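You operate a simulated robot arm through the tools that you are given. There is no shell and no other tool. Be economical: measure what you need, move in short steps, check, and stop when the job is done.

You are at the controls of a simulated two-armed robot. One attempt, no reset.

Task
Take the can that says "way oil" from the top of the spares bench and put it on the shelf of the spares bench. Fetch the green cartridge and stand it on the round blank. Fetch the red chuck key and stand it on the brass plate. Open the way cover. Do these in any order. Set down upright: can, green cartridge, red chuck key.

The check looks at the end state, three seconds after you hand in, the way a careful person would. Anything else that was tipped, shoved, dropped, spilled or broken makes it a failure. Lids that push on must go on centred and level and be pressed home; caps that screw on are set level and turned clockwise until they are tight.

Robot
Two 7-joint arms with two-finger parallel grippers on one trunk, on a base that drives. Base frame: it is fixed to the floor where the robot stands at the start and does not move with it; the origin is under the middle of the robot, x ahead of it, y to its left, z up; the surface under the hand at the start is at about z = 880. Readings come in mm, degrees, newtons and seconds.
The left shoulder is at the start at [70, 156, 880], the right one opposite. Places, roughly: brass plate (9x11x1 cm) [-3300, -100, 900]; grease can, way oil can [500, 0, 1000]; green cartridge (7x7x14 cm) [700, -1200, 600]; red chuck key [-3250, -250, 1000]; round blank (9x9x2 cm) [500, -1100, 500]; shelf of the spares bench [700, -100, 300]; way cover [-3500, -500, 600]. Payload 3.91 kg a hand.
Tool frame (each hand has its own): the origin (TCP) lies between the finger pads and is the grasp point; the fingertips stand 30 mm ahead of it; z points along the fingers, y is the line along which they close. The gripper opens to 110 mm. The fingers are 20 mm wide and 10 mm thick; the gripper's body (48 by 112 mm) begins 55 mm behind the TCP.
Orientation is that of the tool frame in the base frame, as a unit quaternion [x, y, z, w]. With the fingers straight down and closing along the base's y, the tool's x points along the base's -x, its y along +y and its z along -z.

Tools
- The arms move only by the tool nudge_tool. It takes "left_commands", "right_commands" or both (then of equal length, played together; a hand with none holds still); each is a list of rows, each a list of 7 numbers: the shift along the tool's x, y, z in units of 500 mm (1.0 is 500 mm), then the turn, a rotation vector about the tool's x, y, z in units of 120 degrees (1.0 is 120 degrees), then the gripper command, from -1 (shut) to 1 (fully open), values between in proportion. In form: [[dx, dy, dz, wx, wy, wz, gripper], ...]. A call has 1 to 12 rows; each row is the pose to reach, as a shift and turn from the pose commanded when the call began, along the tool's axes at that moment. A call with a number of a shift or a turn outside -1 to 1 is refused whole. A row lasts 0.2 s, in which the tool goes at most 50 mm and 8.6 degrees; a call with a longer step from one row to the next is refused whole, and so is a gripper value outside its range. A pose out of reach is approached as far as the arm can. The call stops where the force on the tool passes 40 N (or 10 N more than at its start, if that is more) or the arm is blocked; 0.2 s more then pass. Each finger travels about 108 mm/s and halts on what it meets, pressing with about 24 N; the grip force reading is that of the motor and also rises with nothing between the fingers. The clock runs only during rows and for 0.2 s after the last one: add rows that repeat a pose to give the fingers time. It gives the time, the measured TCP pose, the force on the tool (base axes), the opening and the grip force at its end, in the units of the frame above (readings bear some noise), with the torque about the TCP (base axes, N m) and any sound that the robot's microphone picked up, and new pictures: "show" is both (left out), scene, wrist or none (wrist: the cameras of the hands that moved).
- Cameras (640 x 400 px; columns grow to the right, rows downward): "scene" is now at [133.8, -33.6, 1113.9]; the picture's right is [-0.41, -0.91, -0.00], its down [-0.46, 0.21, -0.86] and it looks along [0.79, -0.35, -0.51] (base axes); focal length 214 px, centre (320, 200). "left" rides on the left gripper at [72, -17, -103] in its tool frame; the picture's right is [0.23, 0.97, 0.00], its down [-0.76, 0.18, -0.62] and it looks along [-0.61, 0.14, 0.78] (tool axes); focal length 222 px, centre (320, 200). "right" rides on the right gripper at [72, 17, -103] in its tool frame; the picture's right is [-0.23, 0.97, 0.00], its down [-0.76, -0.18, -0.62] and it looks along [-0.61, -0.14, 0.78] (tool axes); focal length 222 px, centre (320, 200). There is no depth. A picture from a camera that has moved, and an enlarged one, comes with that camera's place and axes in the base frame and with its lens.
- lift_body(by): slides the trunk up (or, below 0, down) by that many mm; the arms and the scene camera ride with it, the base frame stays. It gives what a move gives, with no picture.
- drive_base(legs): drives the robot by 1 to 6 legs, each [ahead, left, turn to the left] in mm, mm and degrees, along the robot's own axes; the way and the turn of a leg run together, so that a leg with both is an arc; at most 1500 mm and 180 degrees a leg. The arms and the cameras ride along, it lands a little off, and it stops where it bumps. It gives what a move gives, and a new picture of the scene camera.
- pan_tilt(pan, tilt): turns the head with the scene camera to pan (to the left, within 86 degrees either way) and tilt (down, from -29 to 69), counted from straight ahead of the robot. It gives what a move gives, and a new picture of the scene camera.
- zoom(camera, box): a new picture of the part [left, top, right, bottom] of that camera's present view, enlarged. It takes no simulated time.
- finish_job(): hands the job in; it is judged then, once.

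Go step by step. Nothing tells you exact positions but the pictures and the camera data: compare them with the known pose of the tool, close in by small moves and look again before you grip or let go. The budget is 165 turns and 260 pictures, counting those below and the enlarged ones. Unless the task says otherwise, let go and move clear before handing in, and close with one line.

The tools are called as a command line: name --argument value ..., lists and objects as JSON in quotes. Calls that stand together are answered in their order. nudge_tool: Moves the arms, as the interface text tells. Its arguments: {"type":"object","properties":{"left_commands":{"type":"array"},"right_commands":{"type":"array"},"show":{"type":"string","enum":["both","scene","wrist","none"]}},"required":[]} The other tools are called the same way: lift_body (by) slides the trunk up or down; drive_base (legs) drives the base; pan_tilt (pan, tilt) turns the head that bears the scene camera; zoom (camera, box) takes an enlarged picture of a part of a camera's view; finish_job () hands the job in.

At the start:

```text
t: 0.0
left_ee_pos: [879.7, -176.0, 1118.1]
left_tool_rot: [0.0, 1.0, 0.001, 0.0]
left_contact_force: [-0.4, 0.2, -0.2]
left_torque: [0.04, 0.02, 0.01]
left_opening: 110.0
left_finger_force: 0.0
right_ee_pos: [466.1, -574.2, 1131.9]
right_tool_rot: [0.0, 1.0, 0.001, 0.0]
right_contact_force: [-0.5, 0.2, 0.1]
right_torque: [0.0, -0.02, 0.01]
right_opening: 109.6
right_finger_force: 0.1
trunk travel left (down, up): [-325.0, 615.0]
robot x, y, heading: [-1.2, 2.5, -0.0]
head pan, tilt: [-24.2, 30.4]
```

scene: 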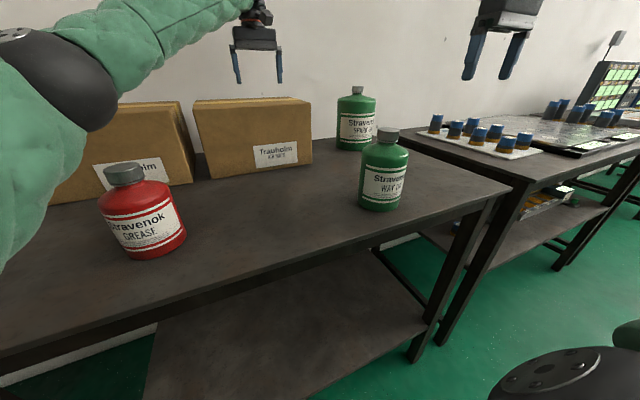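
right: 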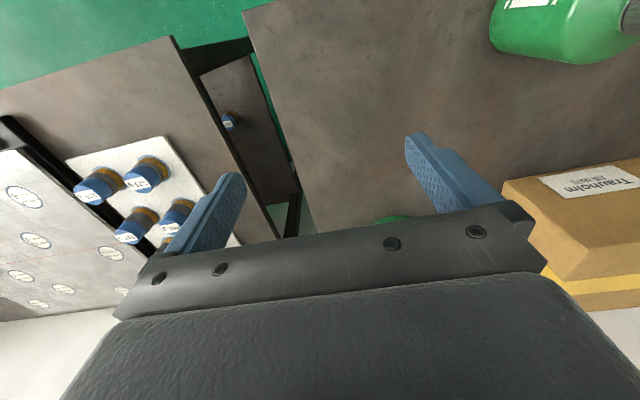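
left: 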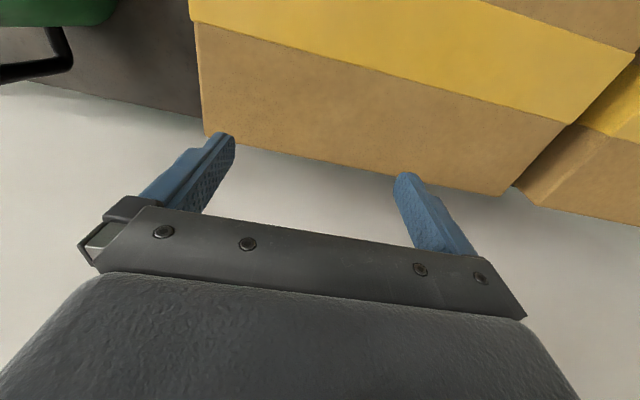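

I see two green cans and a red grease can on the spares bench, plus a bench to the right with blue/brown cartridges. I'll read the labels first.

zoom --camera "scene" --box '[320, 70, 440, 220]'

pan_tilt --pan -60 --tilt 35

```text
2.67 times, centred on (380, 145) of scene
camera zoom: at [133.8, -33.6, 1113.9], right [-0.41, -0.91, 0.0], down [-0.46, 0.21, -0.86], along [0.79, -0.35, -0.51], focal length 572 px, centre (160, 347)
```

zoom: 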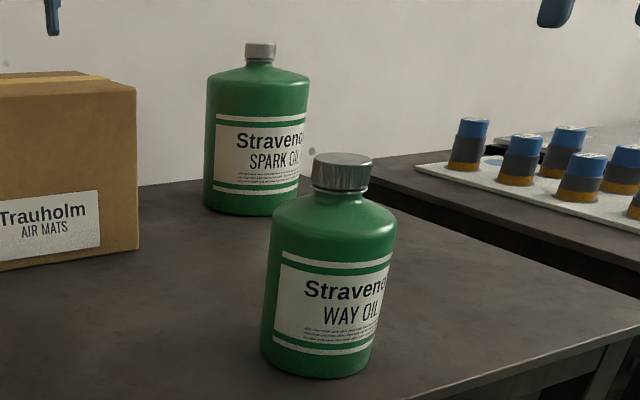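

```text
t: 1.0
left_ee_pos: [880.5, -176.3, 1117.6]
left_tool_rot: [0.0, 1.0, 0.0, 0.0]
left_contact_force: [0.8, -0.1, 0.4]
left_torque: [0.0, -0.01, -0.01]
left_opening: 109.9
left_finger_force: 0.1
right_ee_pos: [466.4, -574.0, 1132.7]
right_tool_rot: [0.0, 1.0, 0.0, 0.0]
right_contact_force: [0.1, -0.5, -0.9]
right_torque: [0.0, 0.05, 0.01]
right_opening: 109.9
right_finger_force: 0.1
trunk travel left (down, up): [-325.0, 615.0]
robot x, y, heading: [-2.5, -1.4, 0.1]
head pan, tilt: [-60.0, 35.0]
camera scene: at [95.5, -72.8, 1106.8], right [-0.87, -0.5, 0.0], down [-0.29, 0.5, -0.82], along [0.41, -0.71, -0.57], focal length 214 px, centre (320, 200)
```

scene: 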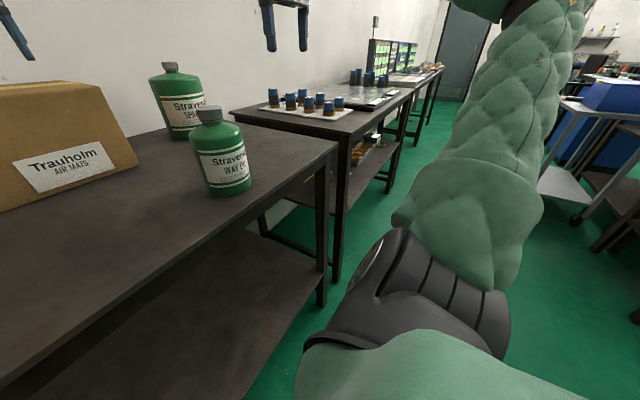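

The way oil can stands at about [435, -293], and the bench's front edge is at x≈360. I'll look around before moving the base.

pan_tilt --pan -86 --tilt 20

pan_tilt --pan 80 --tilt 25

pan_tilt --pan 0 --tilt 45

```text
t: 1.9
left_ee_pos: [878.8, -175.4, 1119.0]
left_tool_rot: [-0.001, 1.0, -0.001, 0.001]
left_contact_force: [-0.3, 0.0, -0.2]
left_torque: [0.02, 0.01, -0.03]
left_opening: 110.1
left_finger_force: 0.0
right_ee_pos: [466.0, -573.9, 1132.0]
right_tool_rot: [-0.001, 1.0, 0.0, 0.0]
right_contact_force: [-0.1, 0.5, -0.2]
right_torque: [-0.02, 0.01, 0.0]
right_opening: 110.0
right_finger_force: 0.0
trunk travel left (down, up): [-325.0, 615.0]
robot x, y, heading: [-0.3, -1.2, -0.2]
head pan, tilt: [-85.9, 20.0]
camera scene: at [58.1, -89.5, 1130.6], right [-1.0, -0.07, 0.0], down [-0.02, 0.34, -0.94], along [0.07, -0.94, -0.34], focal length 214 px, centre (320, 200)
```

scene: 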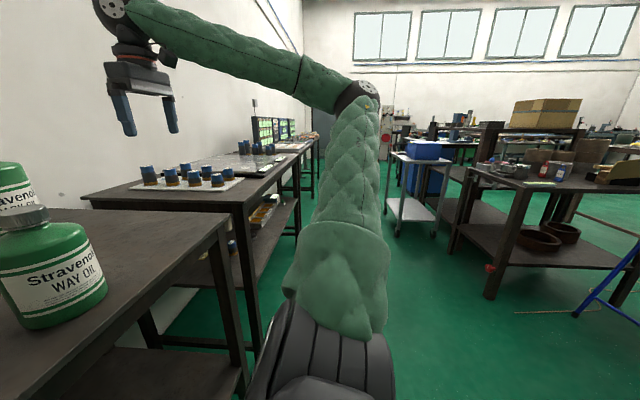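

```text
t: 4.5
left_ee_pos: [878.7, -175.7, 1118.0]
left_tool_rot: [-0.001, 1.0, -0.001, 0.0]
left_contact_force: [0.2, 0.7, -0.2]
left_torque: [-0.03, 0.0, 0.01]
left_opening: 109.9
left_finger_force: 0.0
right_ee_pos: [465.7, -574.1, 1132.1]
right_tool_rot: [0.0, 1.0, 0.0, 0.0]
right_contact_force: [0.7, -0.6, 0.0]
right_torque: [-0.01, -0.01, 0.04]
right_opening: 109.9
right_finger_force: 0.1
trunk travel left (down, up): [-325.0, 615.0]
robot x, y, heading: [0.8, 1.4, 0.1]
head pan, tilt: [80.0, 25.0]
camera scene: at [67.5, 94.2, 1122.6], right [0.98, -0.17, 0.0], down [-0.07, -0.42, -0.91], along [0.16, 0.89, -0.42], focal length 214 px, centre (320, 200)
```

scene: 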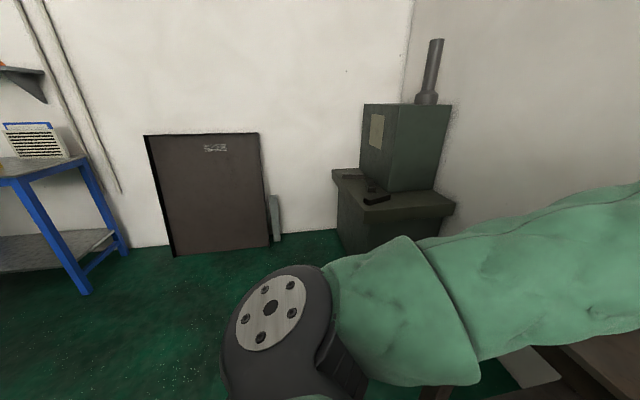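

```text
t: 6.0
left_ee_pos: [880.2, -174.9, 1119.1]
left_tool_rot: [0.0, 1.0, 0.0, 0.0]
left_contact_force: [0.3, 0.0, 0.0]
left_torque: [-0.01, 0.05, -0.02]
left_opening: 109.8
left_finger_force: 0.0
right_ee_pos: [466.8, -573.8, 1133.2]
right_tool_rot: [0.0, 1.0, 0.0, 0.0]
right_contact_force: [-0.2, -0.1, 0.3]
right_torque: [-0.01, -0.01, 0.03]
right_opening: 110.0
right_finger_force: 0.0
trunk travel left (down, up): [-325.0, 615.0]
robot x, y, heading: [-2.6, 0.1, 0.0]
head pan, tilt: [0.0, 45.0]
camera scene: at [132.7, 3.5, 1092.0], right [0.0, -1.0, 0.0], down [-0.71, 0.0, -0.71], along [0.71, 0.0, -0.71], focal length 214 px, centre (320, 200)
```

scene: 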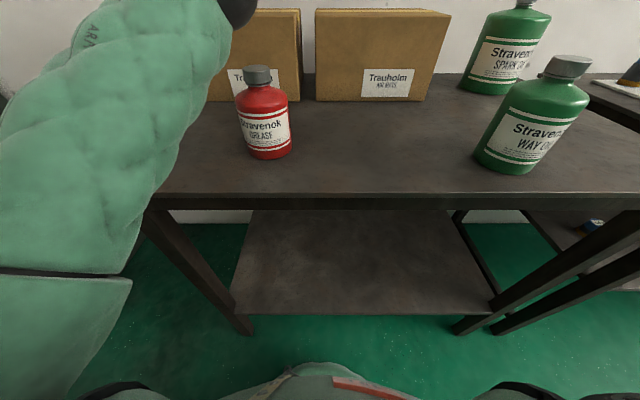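

The shelf is clear (z≈300, front edge x≈380). I'll back up to make room, then fold the left arm out of the way.

drive_base --legs '[[-330, 0, 0]]'

nudge_tool --left_commands '[[0.05, 0, -0.04, 0, 0, 0, 1], [0.1, 0.05, -0.08, 0, 0, 0, 1], [0.14, 0.12, -0.12, 0, 0, 0, 1], [0.18, 0.2, -0.12, 0, 0, 0, 1], [0.22, 0.28, -0.12, 0, 0, 0, 1], [0.26, 0.36, -0.12, 0, 0, 0, 1], [0.3, 0.44, -0.12, 0, 0, 0, 1], [0.34, 0.52, -0.12, 0, 0, 0, 1], [0.38, 0.6, -0.12, 0, 0, 0, 1], [0.44, 0.67, -0.12, 0, 0, 0, 1], [0.5, 0.73, -0.12, 0, 0, 0, 1], [0.5, 0.73, -0.12, 0, 0, 0, 1]]' --show "scene"

```text
t: 8.2
left_ee_pos: [548.2, -177.4, 1118.8]
left_tool_rot: [0.0, 1.0, 0.0, 0.0]
left_contact_force: [0.4, 0.8, 0.6]
left_torque: [-0.01, -0.03, -0.04]
left_opening: 110.0
left_finger_force: 0.0
right_ee_pos: [133.3, -574.4, 1133.4]
right_tool_rot: [0.002, 1.0, -0.001, 0.0]
right_contact_force: [-0.4, 0.3, 0.2]
right_torque: [0.02, -0.02, 0.02]
right_opening: 110.2
right_finger_force: 0.0
trunk travel left (down, up): [-325.0, 615.0]
robot x, y, heading: [-334.0, 2.5, -0.3]
head pan, tilt: [0.0, 45.0]
camera scene: at [-199.0, 3.4, 1092.1], right [0.0, -1.0, 0.0], down [-0.71, 0.0, -0.71], along [0.71, 0.0, -0.71], focal length 214 px, centre (320, 200)
```

scene: 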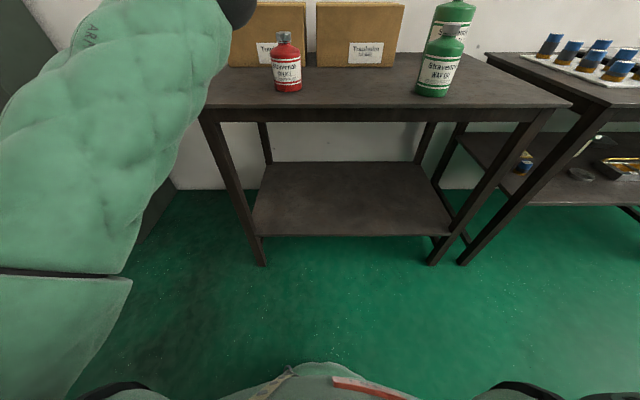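

```text
t: 10.8
left_ee_pos: [297.4, 187.6, 1179.4]
left_tool_rot: [0.0, 1.0, 0.0, 0.0]
left_contact_force: [0.2, -0.5, 0.0]
left_torque: [-0.01, 0.05, -0.02]
left_opening: 110.2
left_finger_force: 0.1
right_ee_pos: [135.0, -574.3, 1132.0]
right_tool_rot: [0.001, 1.0, 0.0, 0.0]
right_contact_force: [-0.4, -0.4, -0.1]
right_torque: [0.01, 0.02, 0.0]
right_opening: 110.3
right_finger_force: 0.1
trunk travel left (down, up): [-325.0, 615.0]
robot x, y, heading: [-331.2, -0.8, -0.0]
head pan, tilt: [0.0, 45.0]
camera scene: at [-197.7, 3.1, 1091.9], right [0.0, -1.0, 0.0], down [-0.71, 0.0, -0.71], along [0.71, 0.0, -0.71], focal length 214 px, centre (320, 200)
```

scene: 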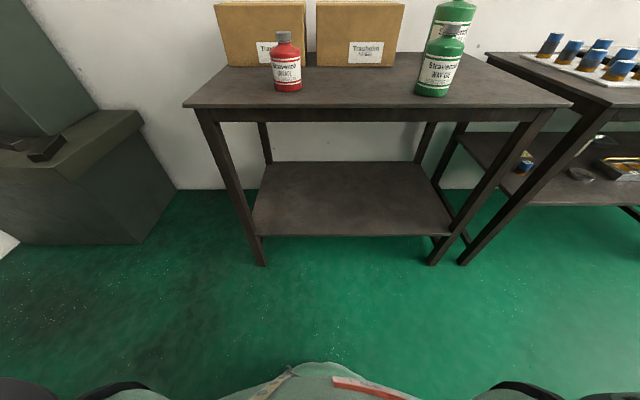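

The way is clear. Bringing the right hand in front of the can, pitched 25° below horizontal, to look at it with the wrist camera.

nudge_tool --right_commands '[[-0.02, 0.06, 0.01, 0, -0.06, 0, 1], [-0.04, 0.12, 0.02, 0, -0.12, 0, 1], [-0.06, 0.18, 0.03, 0, -0.18, 0, 1], [-0.08, 0.24, 0.04, 0, -0.24, 0, 1], [-0.1, 0.3, 0.05, 0, -0.3, 0, 1], [-0.12, 0.36, 0.06, 0, -0.36, 0, 1], [-0.14, 0.42, 0.07, 0, -0.42, 0, 1], [-0.16, 0.48, 0.08, 0, -0.48, 0, 1], [-0.19, 0.54, 0.1, 0, -0.5417, 0, 1], [-0.19, 0.54, 0.1, 0, -0.5417, 0, 1]]'

```text
t: 13.0
left_ee_pos: [296.1, 187.5, 1179.3]
left_tool_rot: [0.0, 1.0, 0.001, 0.0]
left_contact_force: [-0.4, -0.1, 0.0]
left_torque: [0.01, -0.02, -0.02]
left_opening: 109.9
left_finger_force: 0.1
right_ee_pos: [228.3, -303.3, 1082.3]
right_tool_rot: [0.001, 0.843, -0.001, 0.539]
right_contact_force: [1.0, -0.2, 0.2]
right_torque: [0.04, -0.05, -0.02]
right_opening: 110.0
right_finger_force: 0.2
trunk travel left (down, up): [-325.0, 615.0]
robot x, y, heading: [-330.0, -0.7, 0.2]
head pan, tilt: [0.0, 45.0]
camera scene: at [-198.7, 3.3, 1092.1], right [0.0, -1.0, 0.0], down [-0.71, 0.0, -0.71], along [0.71, 0.0, -0.71], focal length 214 px, centre (320, 200)
camera right: at [104.1, -287.0, 1059.5], right [0.1, 0.97, 0.21], down [-0.24, -0.18, 0.95], along [0.96, -0.14, 0.22], focal length 222 px, centre (320, 200)
```

scene: 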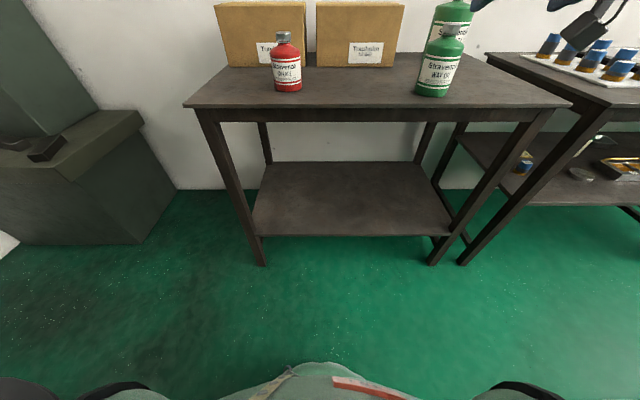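
right: 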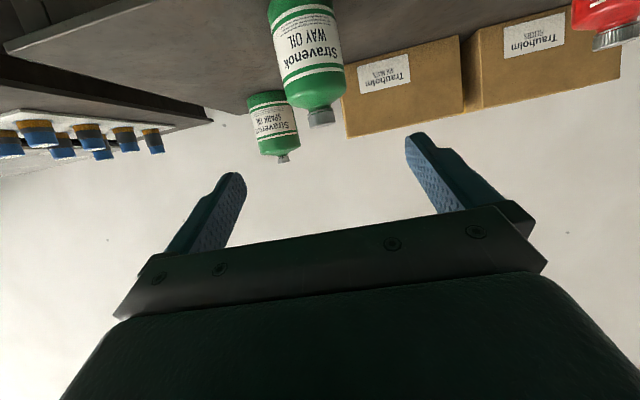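

zoom --camera "right" --box '[250, 0, 370, 170]'

zoom --camera "scene" --box '[400, 0, 490, 110]'

```text
2.35 times, centred on (310, 85) of right
camera zoom: at [104.1, -287.0, 1059.5], right [0.1, 0.97, 0.21], down [-0.24, -0.18, 0.95], along [0.96, -0.14, 0.22], focal length 523 px, centre (344, 471)
```

zoom: 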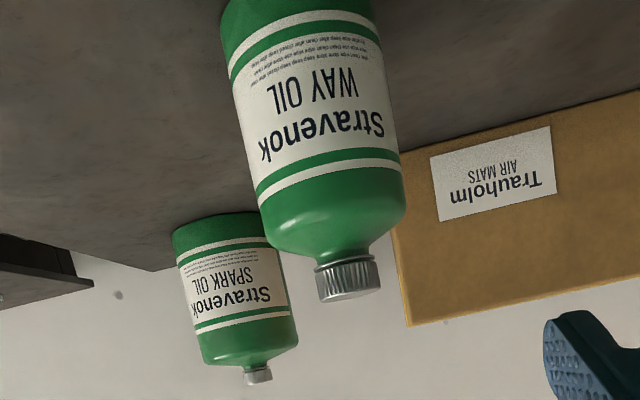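

```text
3.64 times, centred on (445, 55) of scene
camera zoom: at [-198.7, 3.3, 1092.1], right [0.0, -1.0, 0.0], down [-0.71, 0.0, -0.71], along [0.71, 0.0, -0.71], focal length 780 px, centre (-134, 727)
```

zoom: 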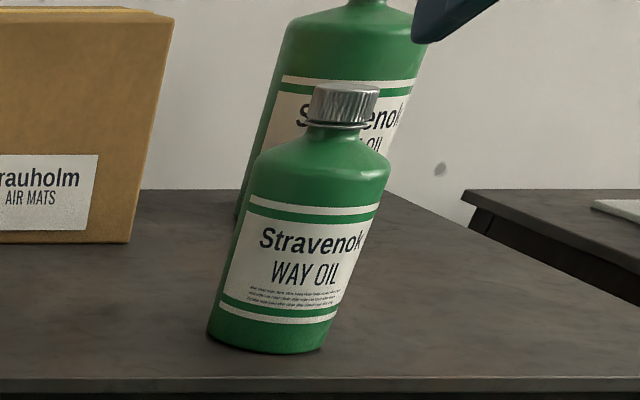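

Triangulated: cap centre ≈ [447, -308, 1018], 41 mm wide, 22 mm tall. I'll go to a pre-grasp on the approach line and check.

nudge_tool --right_commands '[[-0.03, -0.005, 0.07, 0, 0, 0, 1], [-0.06, -0.01, 0.14, 0, 0, 0, 1], [-0.0744, -0.01, 0.22, 0, 0, 0, 1], [-0.0744, -0.01, 0.28, 0, 0, 0, 1], [-0.0744, -0.01, 0.28, 0, 0, 0, 1]]'

```text
t: 14.2
left_ee_pos: [296.5, 187.5, 1179.1]
left_tool_rot: [0.0, 1.0, 0.0, 0.0]
left_contact_force: [-0.2, -0.3, 0.2]
left_torque: [0.02, -0.02, 0.0]
left_opening: 110.0
left_finger_force: 0.1
right_ee_pos: [371.8, -309.8, 1056.2]
right_tool_rot: [0.001, 0.843, 0.0, 0.538]
right_contact_force: [0.0, -0.6, -0.4]
right_torque: [-0.02, 0.0, -0.02]
right_opening: 110.2
right_finger_force: 0.0
trunk travel left (down, up): [-325.0, 615.0]
robot x, y, heading: [-330.7, 1.3, -0.1]
head pan, tilt: [0.0, 45.0]
camera scene: at [-198.4, 3.8, 1092.1], right [0.0, -1.0, 0.0], down [-0.71, 0.0, -0.71], along [0.71, 0.0, -0.71], focal length 214 px, centre (320, 200)
camera right: at [248.0, -291.9, 1034.5], right [0.1, 0.97, 0.21], down [-0.24, -0.18, 0.95], along [0.97, -0.14, 0.22], focal length 222 px, centre (320, 200)
```

scene: 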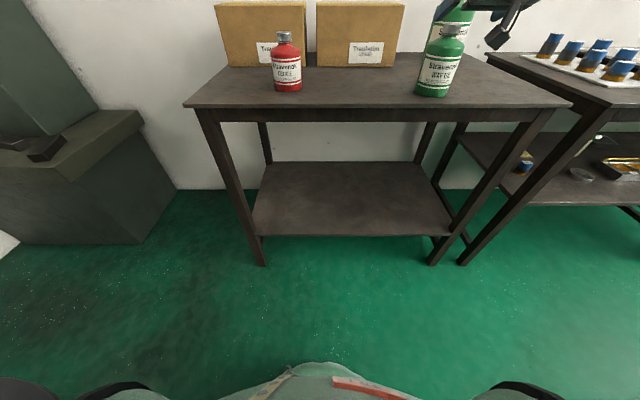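
right: 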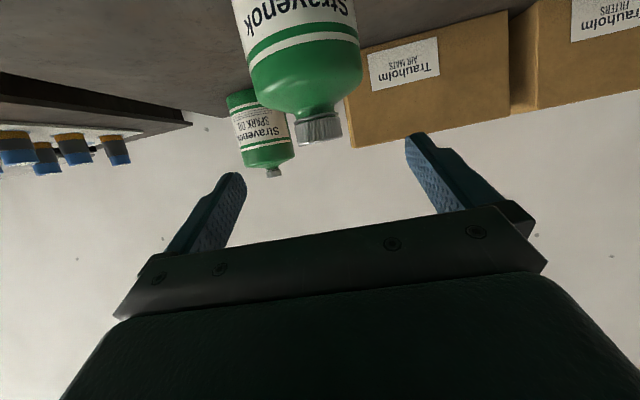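

The estimate is confirmed. Advancing 70 mm along the tool and closing on the cap.

nudge_tool --right_commands '[[0, 0.003, 0.05, 0, 0, 0, 1], [0, 0.003, 0.1, 0, 0, 0, 1], [0, 0.003, 0.141, 0, 0, 0, 1], [0, 0.003, 0.141, 0, 0, 0, 1]]' --show "wrist"

```text
t: 15.2
left_ee_pos: [297.0, 188.1, 1180.0]
left_tool_rot: [0.0, 1.0, 0.0, 0.0]
left_contact_force: [0.2, 0.0, 0.0]
left_torque: [-0.02, -0.01, 0.01]
left_opening: 109.8
left_finger_force: 0.1
right_ee_pos: [436.1, -308.1, 1028.0]
right_tool_rot: [0.001, 0.844, -0.001, 0.537]
right_contact_force: [0.8, 0.1, -0.6]
right_torque: [0.04, -0.02, 0.0]
right_opening: 110.2
right_finger_force: 0.0
trunk travel left (down, up): [-325.0, 615.0]
robot x, y, heading: [-333.2, -0.8, -0.4]
head pan, tilt: [0.0, 45.0]
camera right: at [310.9, -291.2, 1005.0], right [0.1, 0.97, 0.21], down [-0.24, -0.18, 0.95], along [0.96, -0.14, 0.22], focal length 222 px, centre (320, 200)
```

right: 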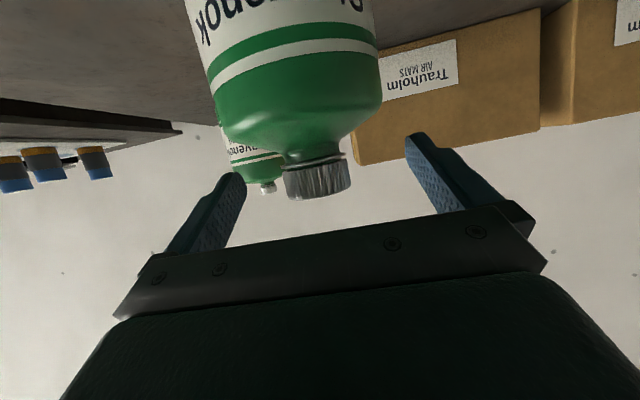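

nudge_tool --right_commands '[[0, -0.002, 0, 0, 0, 0, 0.2], [0, -0.002, 0, 0, 0, 0, -0.3], [0, -0.002, 0, 0, 0, 0, -1], [0, -0.002, 0, 0, 0, 0, -1], [0, -0.002, 0, 0, 0, 0, -1]]' --show "wrist"

```text
t: 16.4
left_ee_pos: [297.7, 188.1, 1179.2]
left_tool_rot: [0.0, 1.0, 0.0, 0.001]
left_contact_force: [0.3, 0.1, 0.0]
left_torque: [-0.02, -0.02, -0.03]
left_opening: 110.2
left_finger_force: 0.0
right_ee_pos: [436.3, -309.2, 1027.6]
right_tool_rot: [0.001, 0.843, -0.001, 0.537]
right_contact_force: [0.5, 0.1, 1.2]
right_torque: [0.01, -0.15, 0.1]
right_opening: 37.5
right_finger_force: 23.8
trunk travel left (down, up): [-325.0, 615.0]
robot x, y, heading: [-327.6, -2.3, -0.0]
head pan, tilt: [0.0, 45.0]
camera right: at [311.3, -292.2, 1004.9], right [0.1, 0.97, 0.21], down [-0.24, -0.18, 0.95], along [0.97, -0.14, 0.22], focal length 222 px, centre (320, 200)
```

right: 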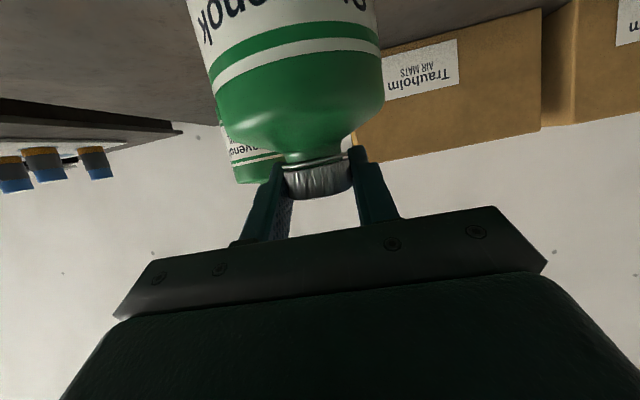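

Cap is gripped (37.5 mm). Lifting 40 mm straight up.

nudge_tool --right_commands '[[-0.02, 0, -0.009, 0, 0, 0, -1], [-0.04, 0, -0.019, 0, 0, 0, -1], [-0.06, 0, -0.028, 0, 0, 0, -1], [-0.08, 0, -0.037, 0, 0, 0, -1], [-0.08, 0, -0.037, 0, 0, 0, -1]]'

```text
t: 17.6
left_ee_pos: [298.7, 187.3, 1178.9]
left_tool_rot: [0.0, 1.0, 0.0, 0.0]
left_contact_force: [0.1, 0.1, 0.4]
left_torque: [-0.02, -0.01, -0.03]
left_opening: 109.7
left_finger_force: 0.0
right_ee_pos: [437.4, -308.9, 1070.6]
right_tool_rot: [0.001, 0.844, 0.0, 0.536]
right_contact_force: [-0.8, -0.3, -5.3]
right_torque: [0.03, 0.04, 0.0]
right_opening: 37.1
right_finger_force: 24.3
trunk travel left (down, up): [-325.0, 615.0]
robot x, y, heading: [-331.9, 0.5, -0.2]
head pan, tilt: [0.0, 45.0]
camera scene: at [-197.7, 3.5, 1091.9], right [0.0, -1.0, 0.0], down [-0.71, 0.0, -0.71], along [0.71, 0.0, -0.71], focal length 214 px, centre (320, 200)
camera right: at [311.9, -292.1, 1048.6], right [0.1, 0.97, 0.21], down [-0.24, -0.18, 0.95], along [0.97, -0.14, 0.22], focal length 222 px, centre (320, 200)
```

scene: 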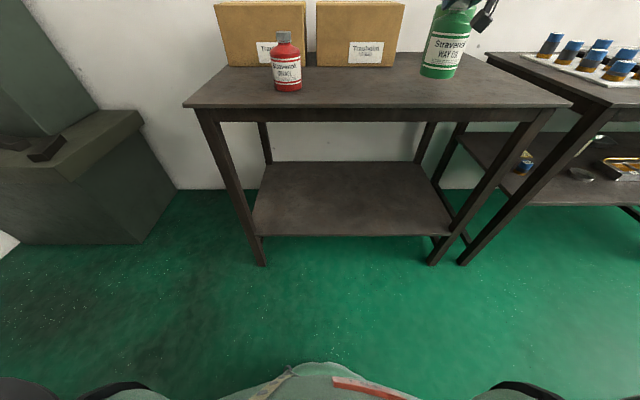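
right: 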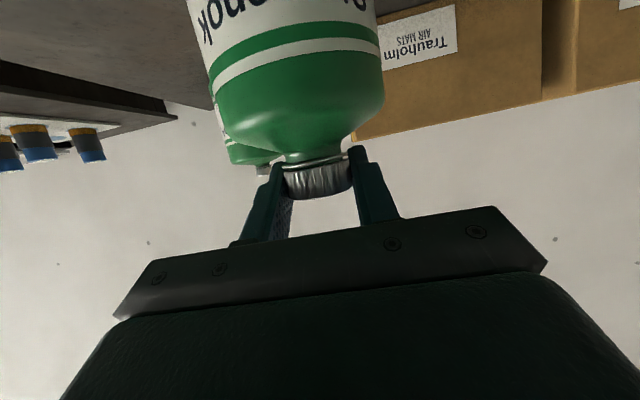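

The can hangs securely (5 N). Backing off and shifting left to clear the bench, then retracting the left hand and lowering the trunk.

drive_base --legs '[[-340, 0, 0], [0, 130, 0]]'

nudge_tool --left_commands '[[0.05, 0, -0.06, 0, 0, 0, 1], [0.1, 0, -0.12, 0, 0, 0, 1], [0.15, 0, -0.18, 0, 0, 0, 1], [0.2, 0, -0.24, 0, 0, 0, 1], [0.25, 0, -0.3, 0, 0, 0, 1], [0.3, 0, -0.36, 0, 0, 0, 1], [0.35, 0, -0.4, 0, 0, 0, 1], [0.35, 0, -0.4, 0, 0, 0, 1]]' --show "scene"

```text
t: 20.7
left_ee_pos: [-41.3, 321.2, 1178.7]
left_tool_rot: [0.0, 1.0, -0.002, -0.001]
left_contact_force: [0.5, 1.3, 0.0]
left_torque: [-0.02, 0.01, 0.01]
left_opening: 109.8
left_finger_force: 0.0
right_ee_pos: [96.1, -176.8, 1072.6]
right_tool_rot: [0.0, 0.843, -0.001, 0.538]
right_contact_force: [-0.6, 1.3, -5.3]
right_torque: [0.03, 0.04, -0.02]
right_opening: 37.1
right_finger_force: 24.0
trunk travel left (down, up): [-325.0, 615.0]
robot x, y, heading: [-670.7, 134.1, -0.3]
head pan, tilt: [0.0, 45.0]
camera scene: at [-537.3, 137.7, 1091.9], right [0.0, -1.0, 0.0], down [-0.71, 0.0, -0.71], along [0.71, 0.0, -0.71], focal length 214 px, centre (320, 200)
```

scene: 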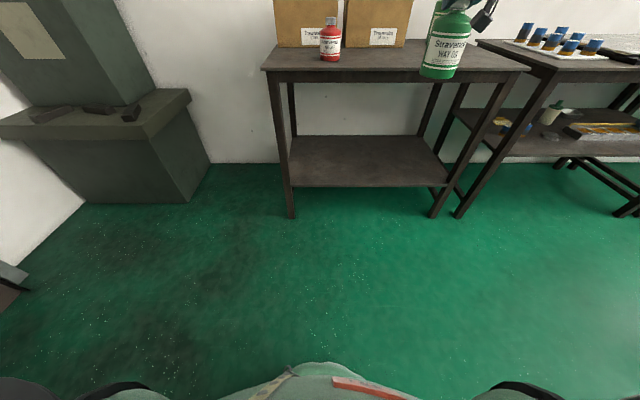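

```text
t: 22.5
left_ee_pos: [-214.9, 319.8, 1378.3]
left_tool_rot: [0.001, 1.0, 0.0, 0.0]
left_contact_force: [0.5, 0.4, -0.1]
left_torque: [0.02, -0.01, 0.01]
left_opening: 110.0
left_finger_force: 0.1
right_ee_pos: [96.7, -176.3, 1070.8]
right_tool_rot: [0.001, 0.844, -0.001, 0.537]
right_contact_force: [-0.1, -1.3, -6.0]
right_torque: [0.03, 0.03, -0.01]
right_opening: 37.2
right_finger_force: 23.9
trunk travel left (down, up): [-325.0, 615.0]
robot x, y, heading: [-671.5, 136.1, -0.3]
head pan, tilt: [0.0, 45.0]
camera scene: at [-536.5, 136.3, 1091.8], right [0.0, -1.0, 0.0], down [-0.71, 0.0, -0.71], along [0.71, 0.0, -0.71], focal length 214 px, centre (320, 200)
```

scene: 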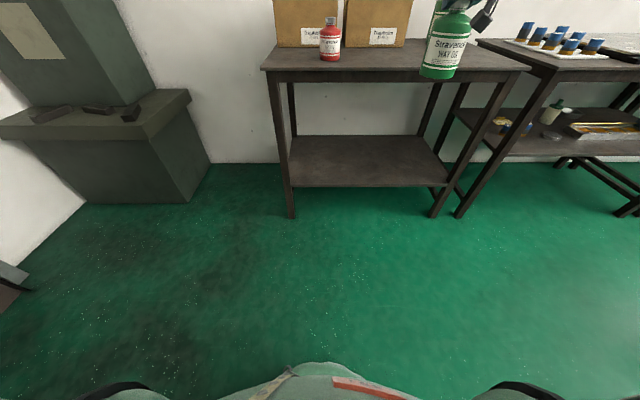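

Shelf surface triangulates to z≈295, front edge x≈362. Lowering the trunk.

lift_body --by -320

nudge_tool --right_commands '[[0.045, 0, 0.021, 0, 0, 0, -1], [0.09, 0, 0.042, 0, 0, 0, -1], [0.136, 0, 0.063, 0, 0, 0, -1], [0.182, 0, 0.084, 0, 0, 0, -1], [0.227, 0, 0.105, 0, 0, 0, -1], [0.272, 0, 0.126, 0, 0, 0, -1], [0.318, 0, 0.147, 0, 0, 0, -1], [0.363, 0, 0.168, 0, 0, 0, -1], [0.409, 0, 0.189, 0, 0, 0, -1], [0.436, 0, 0.201, 0, 0, 0, -1], [0.436, 0, 0.201, 0, 0, 0, -1]]'

```text
t: 25.6
left_ee_pos: [-216.3, 319.8, 1060.2]
left_tool_rot: [0.0, 1.0, 0.001, 0.0]
left_contact_force: [-0.5, 0.2, 0.0]
left_torque: [0.04, -0.03, 0.02]
left_opening: 110.1
left_finger_force: 0.1
right_ee_pos: [96.5, -177.2, 751.4]
right_tool_rot: [0.001, 0.843, -0.001, 0.538]
right_contact_force: [0.6, 0.4, -5.5]
right_torque: [0.02, 0.0, 0.0]
right_opening: 37.2
right_finger_force: 24.4
trunk travel left (down, up): [-5.0, 935.0]
robot x, y, heading: [-670.4, 133.2, -0.2]
head pan, tilt: [0.0, 45.0]
```

```text
t: 28.0
left_ee_pos: [-216.2, 321.6, 1058.9]
left_tool_rot: [0.0, 1.0, 0.0, 0.001]
left_contact_force: [0.2, -0.4, -0.8]
left_torque: [0.0, -0.02, 0.0]
left_opening: 109.8
left_finger_force: 0.1
right_ee_pos: [95.6, -176.8, 511.7]
right_tool_rot: [0.001, 0.843, 0.0, 0.537]
right_contact_force: [0.6, 0.2, -5.1]
right_torque: [-0.01, 0.01, 0.01]
right_opening: 37.1
right_finger_force: 24.2
trunk travel left (down, up): [-5.0, 935.0]
robot x, y, heading: [-665.9, 131.5, -0.2]
head pan, tilt: [0.0, 45.0]
camera scene: at [-537.5, 136.1, 771.9], right [0.0, -1.0, 0.0], down [-0.71, 0.0, -0.71], along [0.71, 0.0, -0.71], focal length 214 px, centre (320, 200)
camera right: at [-29.5, -160.1, 489.3], right [0.1, 0.97, 0.21], down [-0.24, -0.18, 0.95], along [0.96, -0.14, 0.22], focal length 222 px, centre (320, 200)
```

scene: 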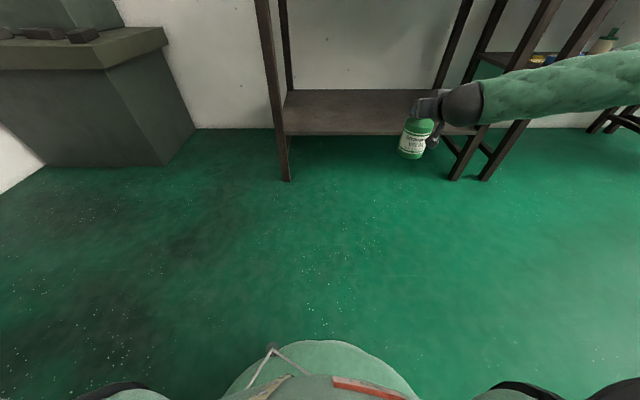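
right: 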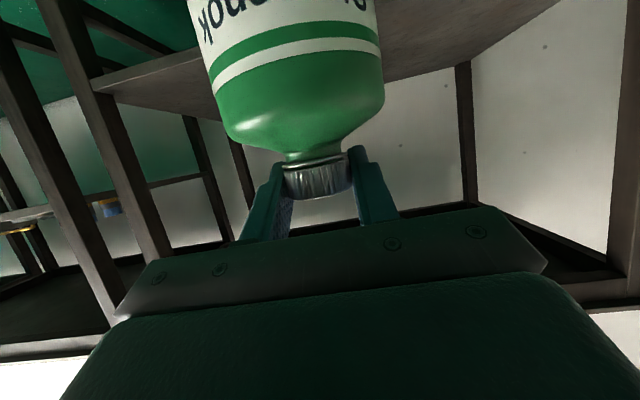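

The can bottom is at ~z 364, well above the shelf, and the forearm stays outside the bench legs. Driving ahead.

drive_base --legs '[[250, 0, 0]]'

drive_base --legs '[[105, 0, 0]]'

```text
t: 29.9
left_ee_pos: [31.8, 321.8, 1058.4]
left_tool_rot: [0.0, 1.0, 0.0, 0.0]
left_contact_force: [-0.3, -0.4, -0.1]
left_torque: [-0.03, -0.01, -0.03]
left_opening: 110.0
left_finger_force: 0.1
right_ee_pos: [344.3, -175.9, 511.5]
right_tool_rot: [0.0, 0.843, 0.0, 0.538]
right_contact_force: [0.8, 0.0, -5.7]
right_torque: [0.01, 0.03, 0.02]
right_opening: 37.1
right_finger_force: 24.0
trunk travel left (down, up): [-5.0, 935.0]
robot x, y, heading: [-420.2, 132.8, -0.0]
head pan, tilt: [0.0, 45.0]
camera scene: at [-288.7, 135.9, 771.9], right [0.0, -1.0, 0.0], down [-0.71, 0.0, -0.71], along [0.71, 0.0, -0.71], focal length 214 px, centre (320, 200)
```

scene: 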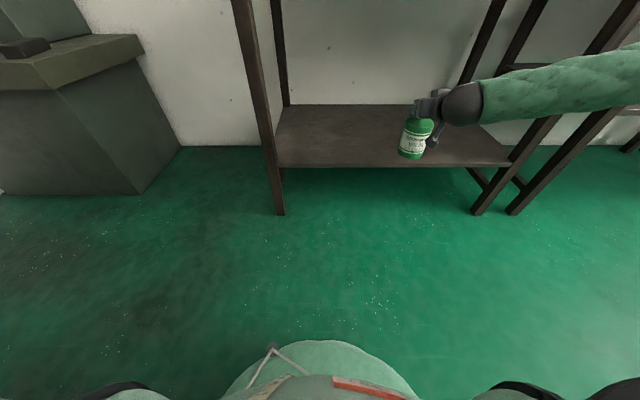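

```text
t: 31.0
left_ee_pos: [137.7, 320.8, 1058.5]
left_tool_rot: [0.0, 1.0, 0.001, 0.0]
left_contact_force: [0.5, -0.2, -0.1]
left_torque: [0.0, -0.01, -0.01]
left_opening: 109.9
left_finger_force: 0.0
right_ee_pos: [450.7, -176.3, 511.4]
right_tool_rot: [0.0, 0.844, 0.0, 0.536]
right_contact_force: [-0.3, 0.0, -5.6]
right_torque: [-0.01, 0.0, -0.05]
right_opening: 37.0
right_finger_force: 23.7
trunk travel left (down, up): [-5.0, 935.0]
robot x, y, heading: [-314.9, 127.5, -0.0]
head pan, tilt: [0.0, 45.0]
camera scene: at [-183.2, 135.8, 771.9], right [0.0, -1.0, 0.0], down [-0.71, 0.0, -0.71], along [0.71, 0.0, -0.71], focal length 214 px, centre (320, 200)
```

scene: 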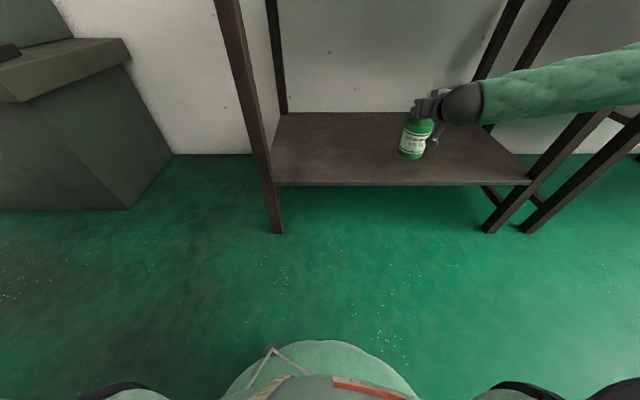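

Over the shelf with margin. Lowering 55 mm, then in fine steps until the force changes.

nudge_tool --right_commands '[[0.036, 0, 0.017, 0, 0, 0, -1], [0.073, 0, 0.034, 0, 0, 0, -1], [0.1, 0, 0.046, 0, 0, 0, -1], [0.1, 0, 0.046, 0, 0, 0, -1]]' --show "scene"

```text
t: 32.0
left_ee_pos: [138.3, 321.3, 1058.9]
left_tool_rot: [0.0, 1.0, 0.0, 0.0]
left_contact_force: [0.0, -0.7, -0.4]
left_torque: [0.02, 0.03, 0.03]
left_opening: 109.9
left_finger_force: 0.1
right_ee_pos: [449.1, -175.5, 456.8]
right_tool_rot: [0.0, 0.843, 0.0, 0.538]
right_contact_force: [0.4, -0.2, -5.3]
right_torque: [0.02, 0.01, -0.03]
right_opening: 37.0
right_finger_force: 24.3
trunk travel left (down, up): [-5.0, 935.0]
robot x, y, heading: [-315.5, 136.6, -0.2]
head pan, tilt: [0.0, 45.0]
camera scene: at [-183.2, 135.8, 771.9], right [0.0, -1.0, 0.0], down [-0.71, 0.0, -0.71], along [0.71, 0.0, -0.71], focal length 214 px, centre (320, 200)
```

scene: 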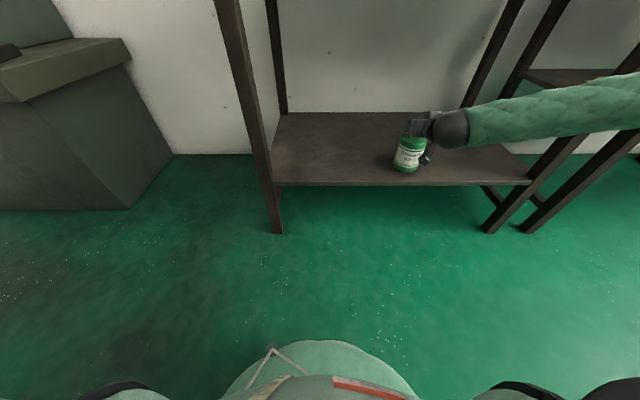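

nudge_tool --right_commands '[[0.0055, 0, 0.0025, 0, 0, 0, -1], [0.011, 0, 0.005, 0, 0, 0, -1], [0.011, 0, 0.005, 0, 0, 0, -1]]' --show "none"

nudge_tool --right_commands '[[0.0036, 0, 0.0017, 0, 0, 0, -1], [0.0073, 0, 0.0034, 0, 0, 0, -1], [0.0073, 0, 0.0034, 0, 0, 0, -1]]' --show "none"

```text
t: 32.8
left_ee_pos: [138.0, 321.2, 1058.3]
left_tool_rot: [0.0, 1.0, 0.0, 0.0]
left_contact_force: [-0.7, -0.1, -0.1]
left_torque: [0.02, -0.01, -0.04]
left_opening: 110.0
left_finger_force: 0.1
right_ee_pos: [449.6, -175.7, 450.1]
right_tool_rot: [0.001, 0.844, -0.001, 0.536]
right_contact_force: [0.9, -0.2, -5.6]
right_torque: [0.02, 0.05, -0.01]
right_opening: 37.1
right_finger_force: 24.4
trunk travel left (down, up): [-5.0, 935.0]
robot x, y, heading: [-316.7, 132.8, 0.2]
head pan, tilt: [0.0, 45.0]
```

```text
t: 33.6
left_ee_pos: [137.8, 320.5, 1059.7]
left_tool_rot: [-0.001, 1.0, 0.001, -0.001]
left_contact_force: [-0.7, 0.2, 0.7]
left_torque: [-0.03, -0.02, -0.01]
left_opening: 109.9
left_finger_force: 0.2
right_ee_pos: [450.2, -175.9, 448.1]
right_tool_rot: [0.0, 0.843, 0.0, 0.537]
right_contact_force: [-1.2, -0.5, 1.5]
right_torque: [-0.26, 0.22, -0.03]
right_opening: 37.1
right_finger_force: 24.3
trunk travel left (down, up): [-5.0, 935.0]
robot x, y, heading: [-313.3, 129.7, 0.1]
head pan, tilt: [0.0, 45.0]
```

The can is on the shelf. Opening gently, looking, then withdrawing.

nudge_tool --right_commands '[[0, 0, 0, 0, 0, 0, -0.1], [0, 0, 0, 0, 0, 0, 0.3], [0, 0, 0, 0, 0, 0, 0.6], [0, 0, 0, 0, 0, 0, 0.6]]' --show "wrist"

nudge_tool --right_commands '[[0, 0, -0.05, 0, 0, 0, 0.6], [0, 0, -0.1, 0, 0, 0, 0.6], [0, 0, -0.16, 0, 0, 0, 0.6], [0, 0, -0.22, 0, 0, 0, 0.6], [0, 0, -0.22, 0, 0, 0, 0.6]]'

```text
t: 34.6
left_ee_pos: [137.6, 319.5, 1058.6]
left_tool_rot: [0.0, 1.0, 0.0, 0.0]
left_contact_force: [1.1, -0.7, 0.3]
left_torque: [0.02, 0.0, 0.06]
left_opening: 110.0
left_finger_force: 0.0
right_ee_pos: [448.8, -175.7, 446.8]
right_tool_rot: [-0.001, 0.844, 0.001, 0.537]
right_contact_force: [-0.4, -0.4, 0.2]
right_torque: [0.0, 0.0, 0.02]
right_opening: 88.2
right_finger_force: 0.0
trunk travel left (down, up): [-5.0, 935.0]
robot x, y, heading: [-316.0, 135.0, -0.1]
head pan, tilt: [0.0, 45.0]
camera right: at [325.1, -159.1, 424.5], right [0.1, 0.97, 0.21], down [-0.24, -0.18, 0.95], along [0.97, -0.14, 0.22], focal length 222 px, centre (320, 200)
```

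right: 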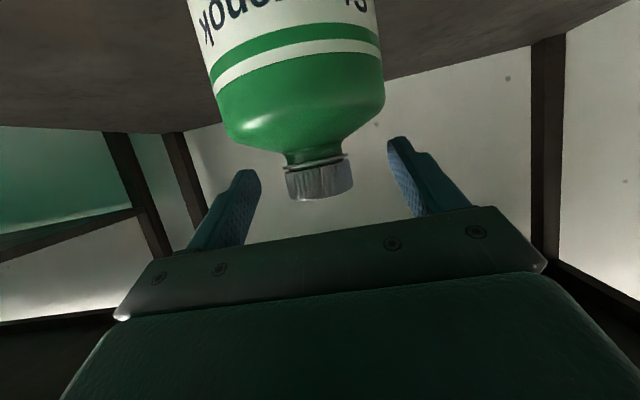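

```text
t: 35.8
left_ee_pos: [136.9, 320.9, 1059.6]
left_tool_rot: [0.0, 1.0, 0.0, 0.0]
left_contact_force: [-1.0, 0.5, 0.0]
left_torque: [0.04, 0.0, 0.0]
left_opening: 109.9
left_finger_force: 0.0
right_ee_pos: [348.4, -176.8, 493.6]
right_tool_rot: [0.001, 0.844, -0.001, 0.537]
right_contact_force: [-0.3, 0.1, -0.9]
right_torque: [0.04, -0.02, -0.01]
right_opening: 87.8
right_finger_force: 0.0
trunk travel left (down, up): [-5.0, 935.0]
robot x, y, heading: [-316.8, 130.9, 0.1]
head pan, tilt: [0.0, 45.0]
camera scene: at [-183.5, 135.9, 772.0], right [0.0, -1.0, 0.0], down [-0.71, 0.0, -0.71], along [0.71, 0.0, -0.71], focal length 214 px, centre (320, 200)
camera right: at [225.1, -159.2, 470.8], right [0.1, 0.97, 0.21], down [-0.24, -0.18, 0.95], along [0.97, -0.14, 0.22], focal length 222 px, centre (320, 200)
```

scene: 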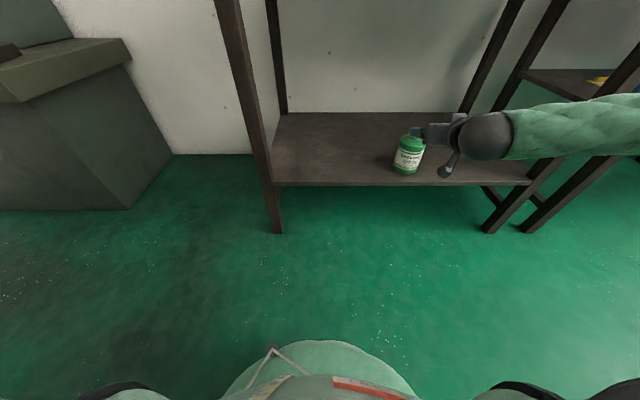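
right: 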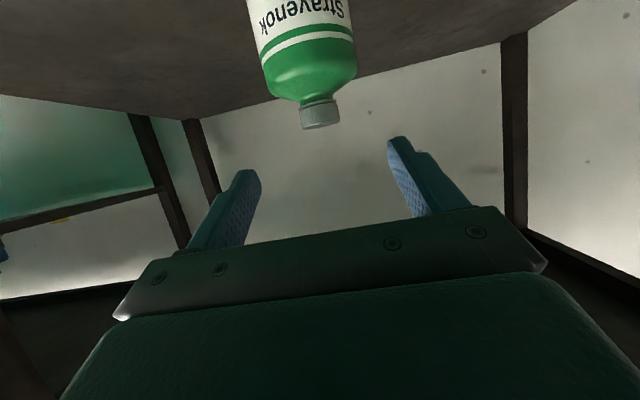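

The can stands upright on the shelf. Backing off and driving right to inspect the second bench's shelf.

drive_base --legs '[[-400, 0, 0], [0, -1050, 0]]'

pan_tilt --pan -10 --tilt 15

```text
t: 43.3
left_ee_pos: [-261.1, -718.9, 1059.2]
left_tool_rot: [-0.006, 1.0, 0.001, 0.001]
left_contact_force: [-0.9, 0.5, -0.2]
left_torque: [0.03, 0.02, 0.02]
left_opening: 110.3
left_finger_force: 0.0
right_ee_pos: [-43.1, -1213.4, 493.5]
right_tool_rot: [-0.005, 0.843, 0.003, 0.537]
right_contact_force: [0.0, -0.4, -0.3]
right_torque: [0.0, -0.03, 0.0]
right_opening: 87.9
right_finger_force: 0.1
trunk travel left (down, up): [-5.0, 935.0]
robot x, y, heading: [-713.3, -911.4, 0.7]
head pan, tilt: [0.0, 45.0]
camera scene: at [-580.2, -908.5, 772.0], right [0.01, -1.0, 0.0], down [-0.71, -0.01, -0.71], along [0.71, 0.01, -0.71], focal length 214 px, centre (320, 200)
```

scene: 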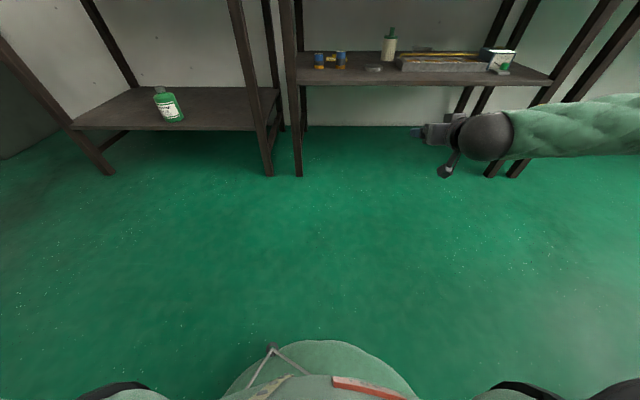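

```text
t: 44.3
left_ee_pos: [-260.6, -719.7, 1059.8]
left_tool_rot: [-0.006, 1.0, 0.0, 0.001]
left_contact_force: [0.7, -0.3, -0.8]
left_torque: [-0.01, 0.01, 0.01]
left_opening: 109.8
left_finger_force: 0.1
right_ee_pos: [-43.7, -1213.6, 492.8]
right_tool_rot: [-0.005, 0.844, 0.004, 0.537]
right_contact_force: [0.0, -0.6, -0.2]
right_torque: [0.02, 0.0, -0.02]
right_opening: 87.9
right_finger_force: 0.0
trunk travel left (down, up): [-5.0, 935.0]
robot x, y, heading: [-712.0, -912.8, 0.4]
head pan, tilt: [-10.0, 15.0]
camera scene: at [-569.3, -924.6, 818.7], right [-0.16, -0.99, 0.0], down [-0.26, 0.04, -0.97], along [0.95, -0.16, -0.26], focal length 214 px, centre (320, 200)
```

scene: 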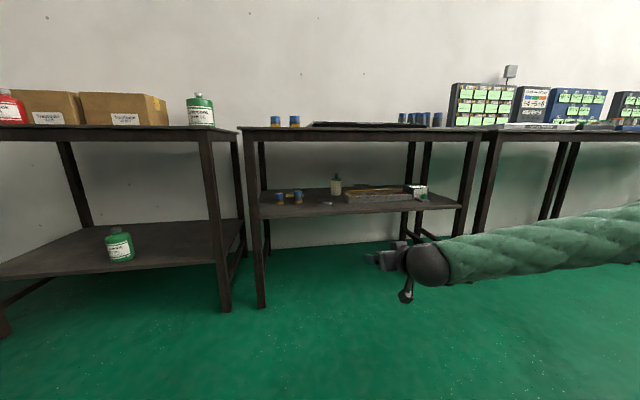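

zoom --camera "scene" --box '[260, 160, 440, 225]'

zoom --camera "scene" --box '[240, 100, 480, 230]'

```text
3.56 times, centred on (350, 192) of scene
camera zoom: at [-569.3, -924.6, 818.7], right [-0.16, -0.99, 0.0], down [-0.26, 0.04, -0.97], along [0.95, -0.16, -0.26], focal length 763 px, centre (213, 227)
```

zoom: 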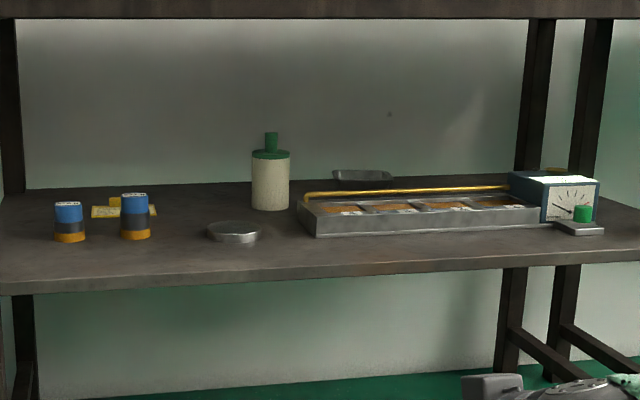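

```text
2.67 times, centred on (360, 165) of scene
camera zoom: at [-569.3, -924.6, 818.7], right [-0.16, -0.99, 0.0], down [-0.26, 0.04, -0.97], along [0.95, -0.16, -0.26], focal length 572 px, centre (213, 293)
```

zoom: 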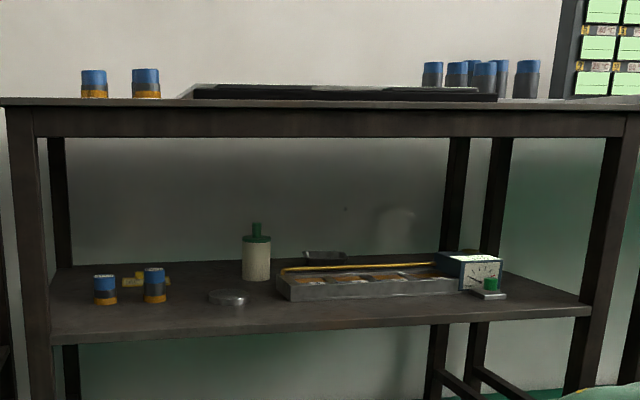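

The green‑topped cartridge is at ≈[712, -1243] with the tray close on its right, and the round blank is at ≈[527, -1140]. I'll raise and flatten the right hand to grip by the stem, then drive in for a closer look.

nudge_tool --right_commands '[[-0.058, 0, -0.027, 0, -0.021, 0, 0.6], [-0.115, 0, -0.053, 0, -0.042, 0, 0.6], [-0.173, 0, -0.08, 0, -0.063, 0, 0.6], [-0.231, 0, -0.106, 0, -0.0833, 0, 0.6], [-0.231, 0, -0.106, 0, -0.0833, 0, 0.6]]' --show "none"

drive_base --legs '[[430, 0, -0.4]]'

pan_tilt --pan -22 --tilt 22

```text
t: 45.5
left_ee_pos: [-261.1, -719.3, 1059.8]
left_tool_rot: [-0.007, 1.0, 0.001, 0.0]
left_contact_force: [0.5, 0.2, -0.5]
left_torque: [-0.02, 0.0, 0.0]
left_opening: 109.9
left_finger_force: 0.1
right_ee_pos: [-41.2, -1213.5, 620.2]
right_tool_rot: [-0.005, 0.794, 0.003, 0.608]
right_contact_force: [-0.7, -0.2, -0.4]
right_torque: [0.0, 0.03, 0.01]
right_opening: 87.9
right_finger_force: 0.0
trunk travel left (down, up): [-5.0, 935.0]
robot x, y, heading: [-710.3, -909.2, 0.5]
head pan, tilt: [-10.0, 15.0]
```

```text
t: 48.1
left_ee_pos: [170.8, -716.5, 1060.2]
left_tool_rot: [-0.005, 1.0, 0.0, 0.0]
left_contact_force: [0.1, -0.8, -2.0]
left_torque: [-0.01, 0.03, 0.02]
left_opening: 110.0
left_finger_force: 0.0
right_ee_pos: [388.2, -1211.1, 621.1]
right_tool_rot: [-0.004, 0.793, 0.003, 0.609]
right_contact_force: [-0.9, 0.3, 0.2]
right_torque: [-0.01, 0.0, 0.0]
right_opening: 87.8
right_finger_force: 0.0
trunk travel left (down, up): [-5.0, 935.0]
robot x, y, heading: [-281.3, -914.5, 0.5]
head pan, tilt: [-10.0, 15.0]
camera scene: at [-138.0, -920.6, 818.8], right [-0.16, -0.99, 0.0], down [-0.26, 0.04, -0.97], along [0.95, -0.16, -0.26], focal length 214 px, centre (320, 200)
```

scene: 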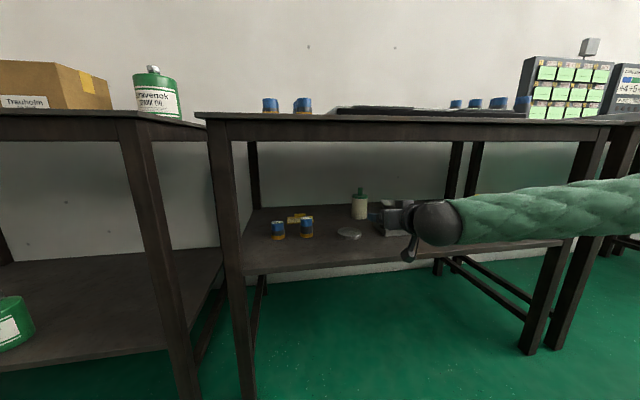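

```text
t: 48.8
left_ee_pos: [169.9, -716.1, 1059.1]
left_tool_rot: [-0.005, 1.0, 0.0, 0.0]
left_contact_force: [0.6, -0.1, 0.0]
left_torque: [0.02, 0.0, 0.02]
left_opening: 110.0
left_finger_force: 0.1
right_ee_pos: [389.7, -1210.1, 620.3]
right_tool_rot: [-0.002, 0.794, 0.001, 0.608]
right_contact_force: [-0.3, -0.3, -0.5]
right_torque: [-0.01, 0.0, 0.01]
right_opening: 88.0
right_finger_force: 0.0
trunk travel left (down, up): [-5.0, 935.0]
robot x, y, heading: [-284.5, -911.2, 0.4]
head pan, tilt: [-22.0, 22.0]
camera scene: at [-143.7, -939.1, 807.5], right [-0.37, -0.93, 0.0], down [-0.35, 0.14, -0.93], along [0.86, -0.34, -0.37], focal length 214 px, centre (320, 200)
```

scene: 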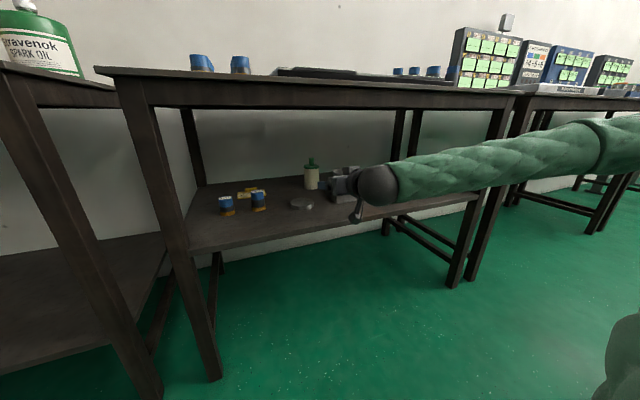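

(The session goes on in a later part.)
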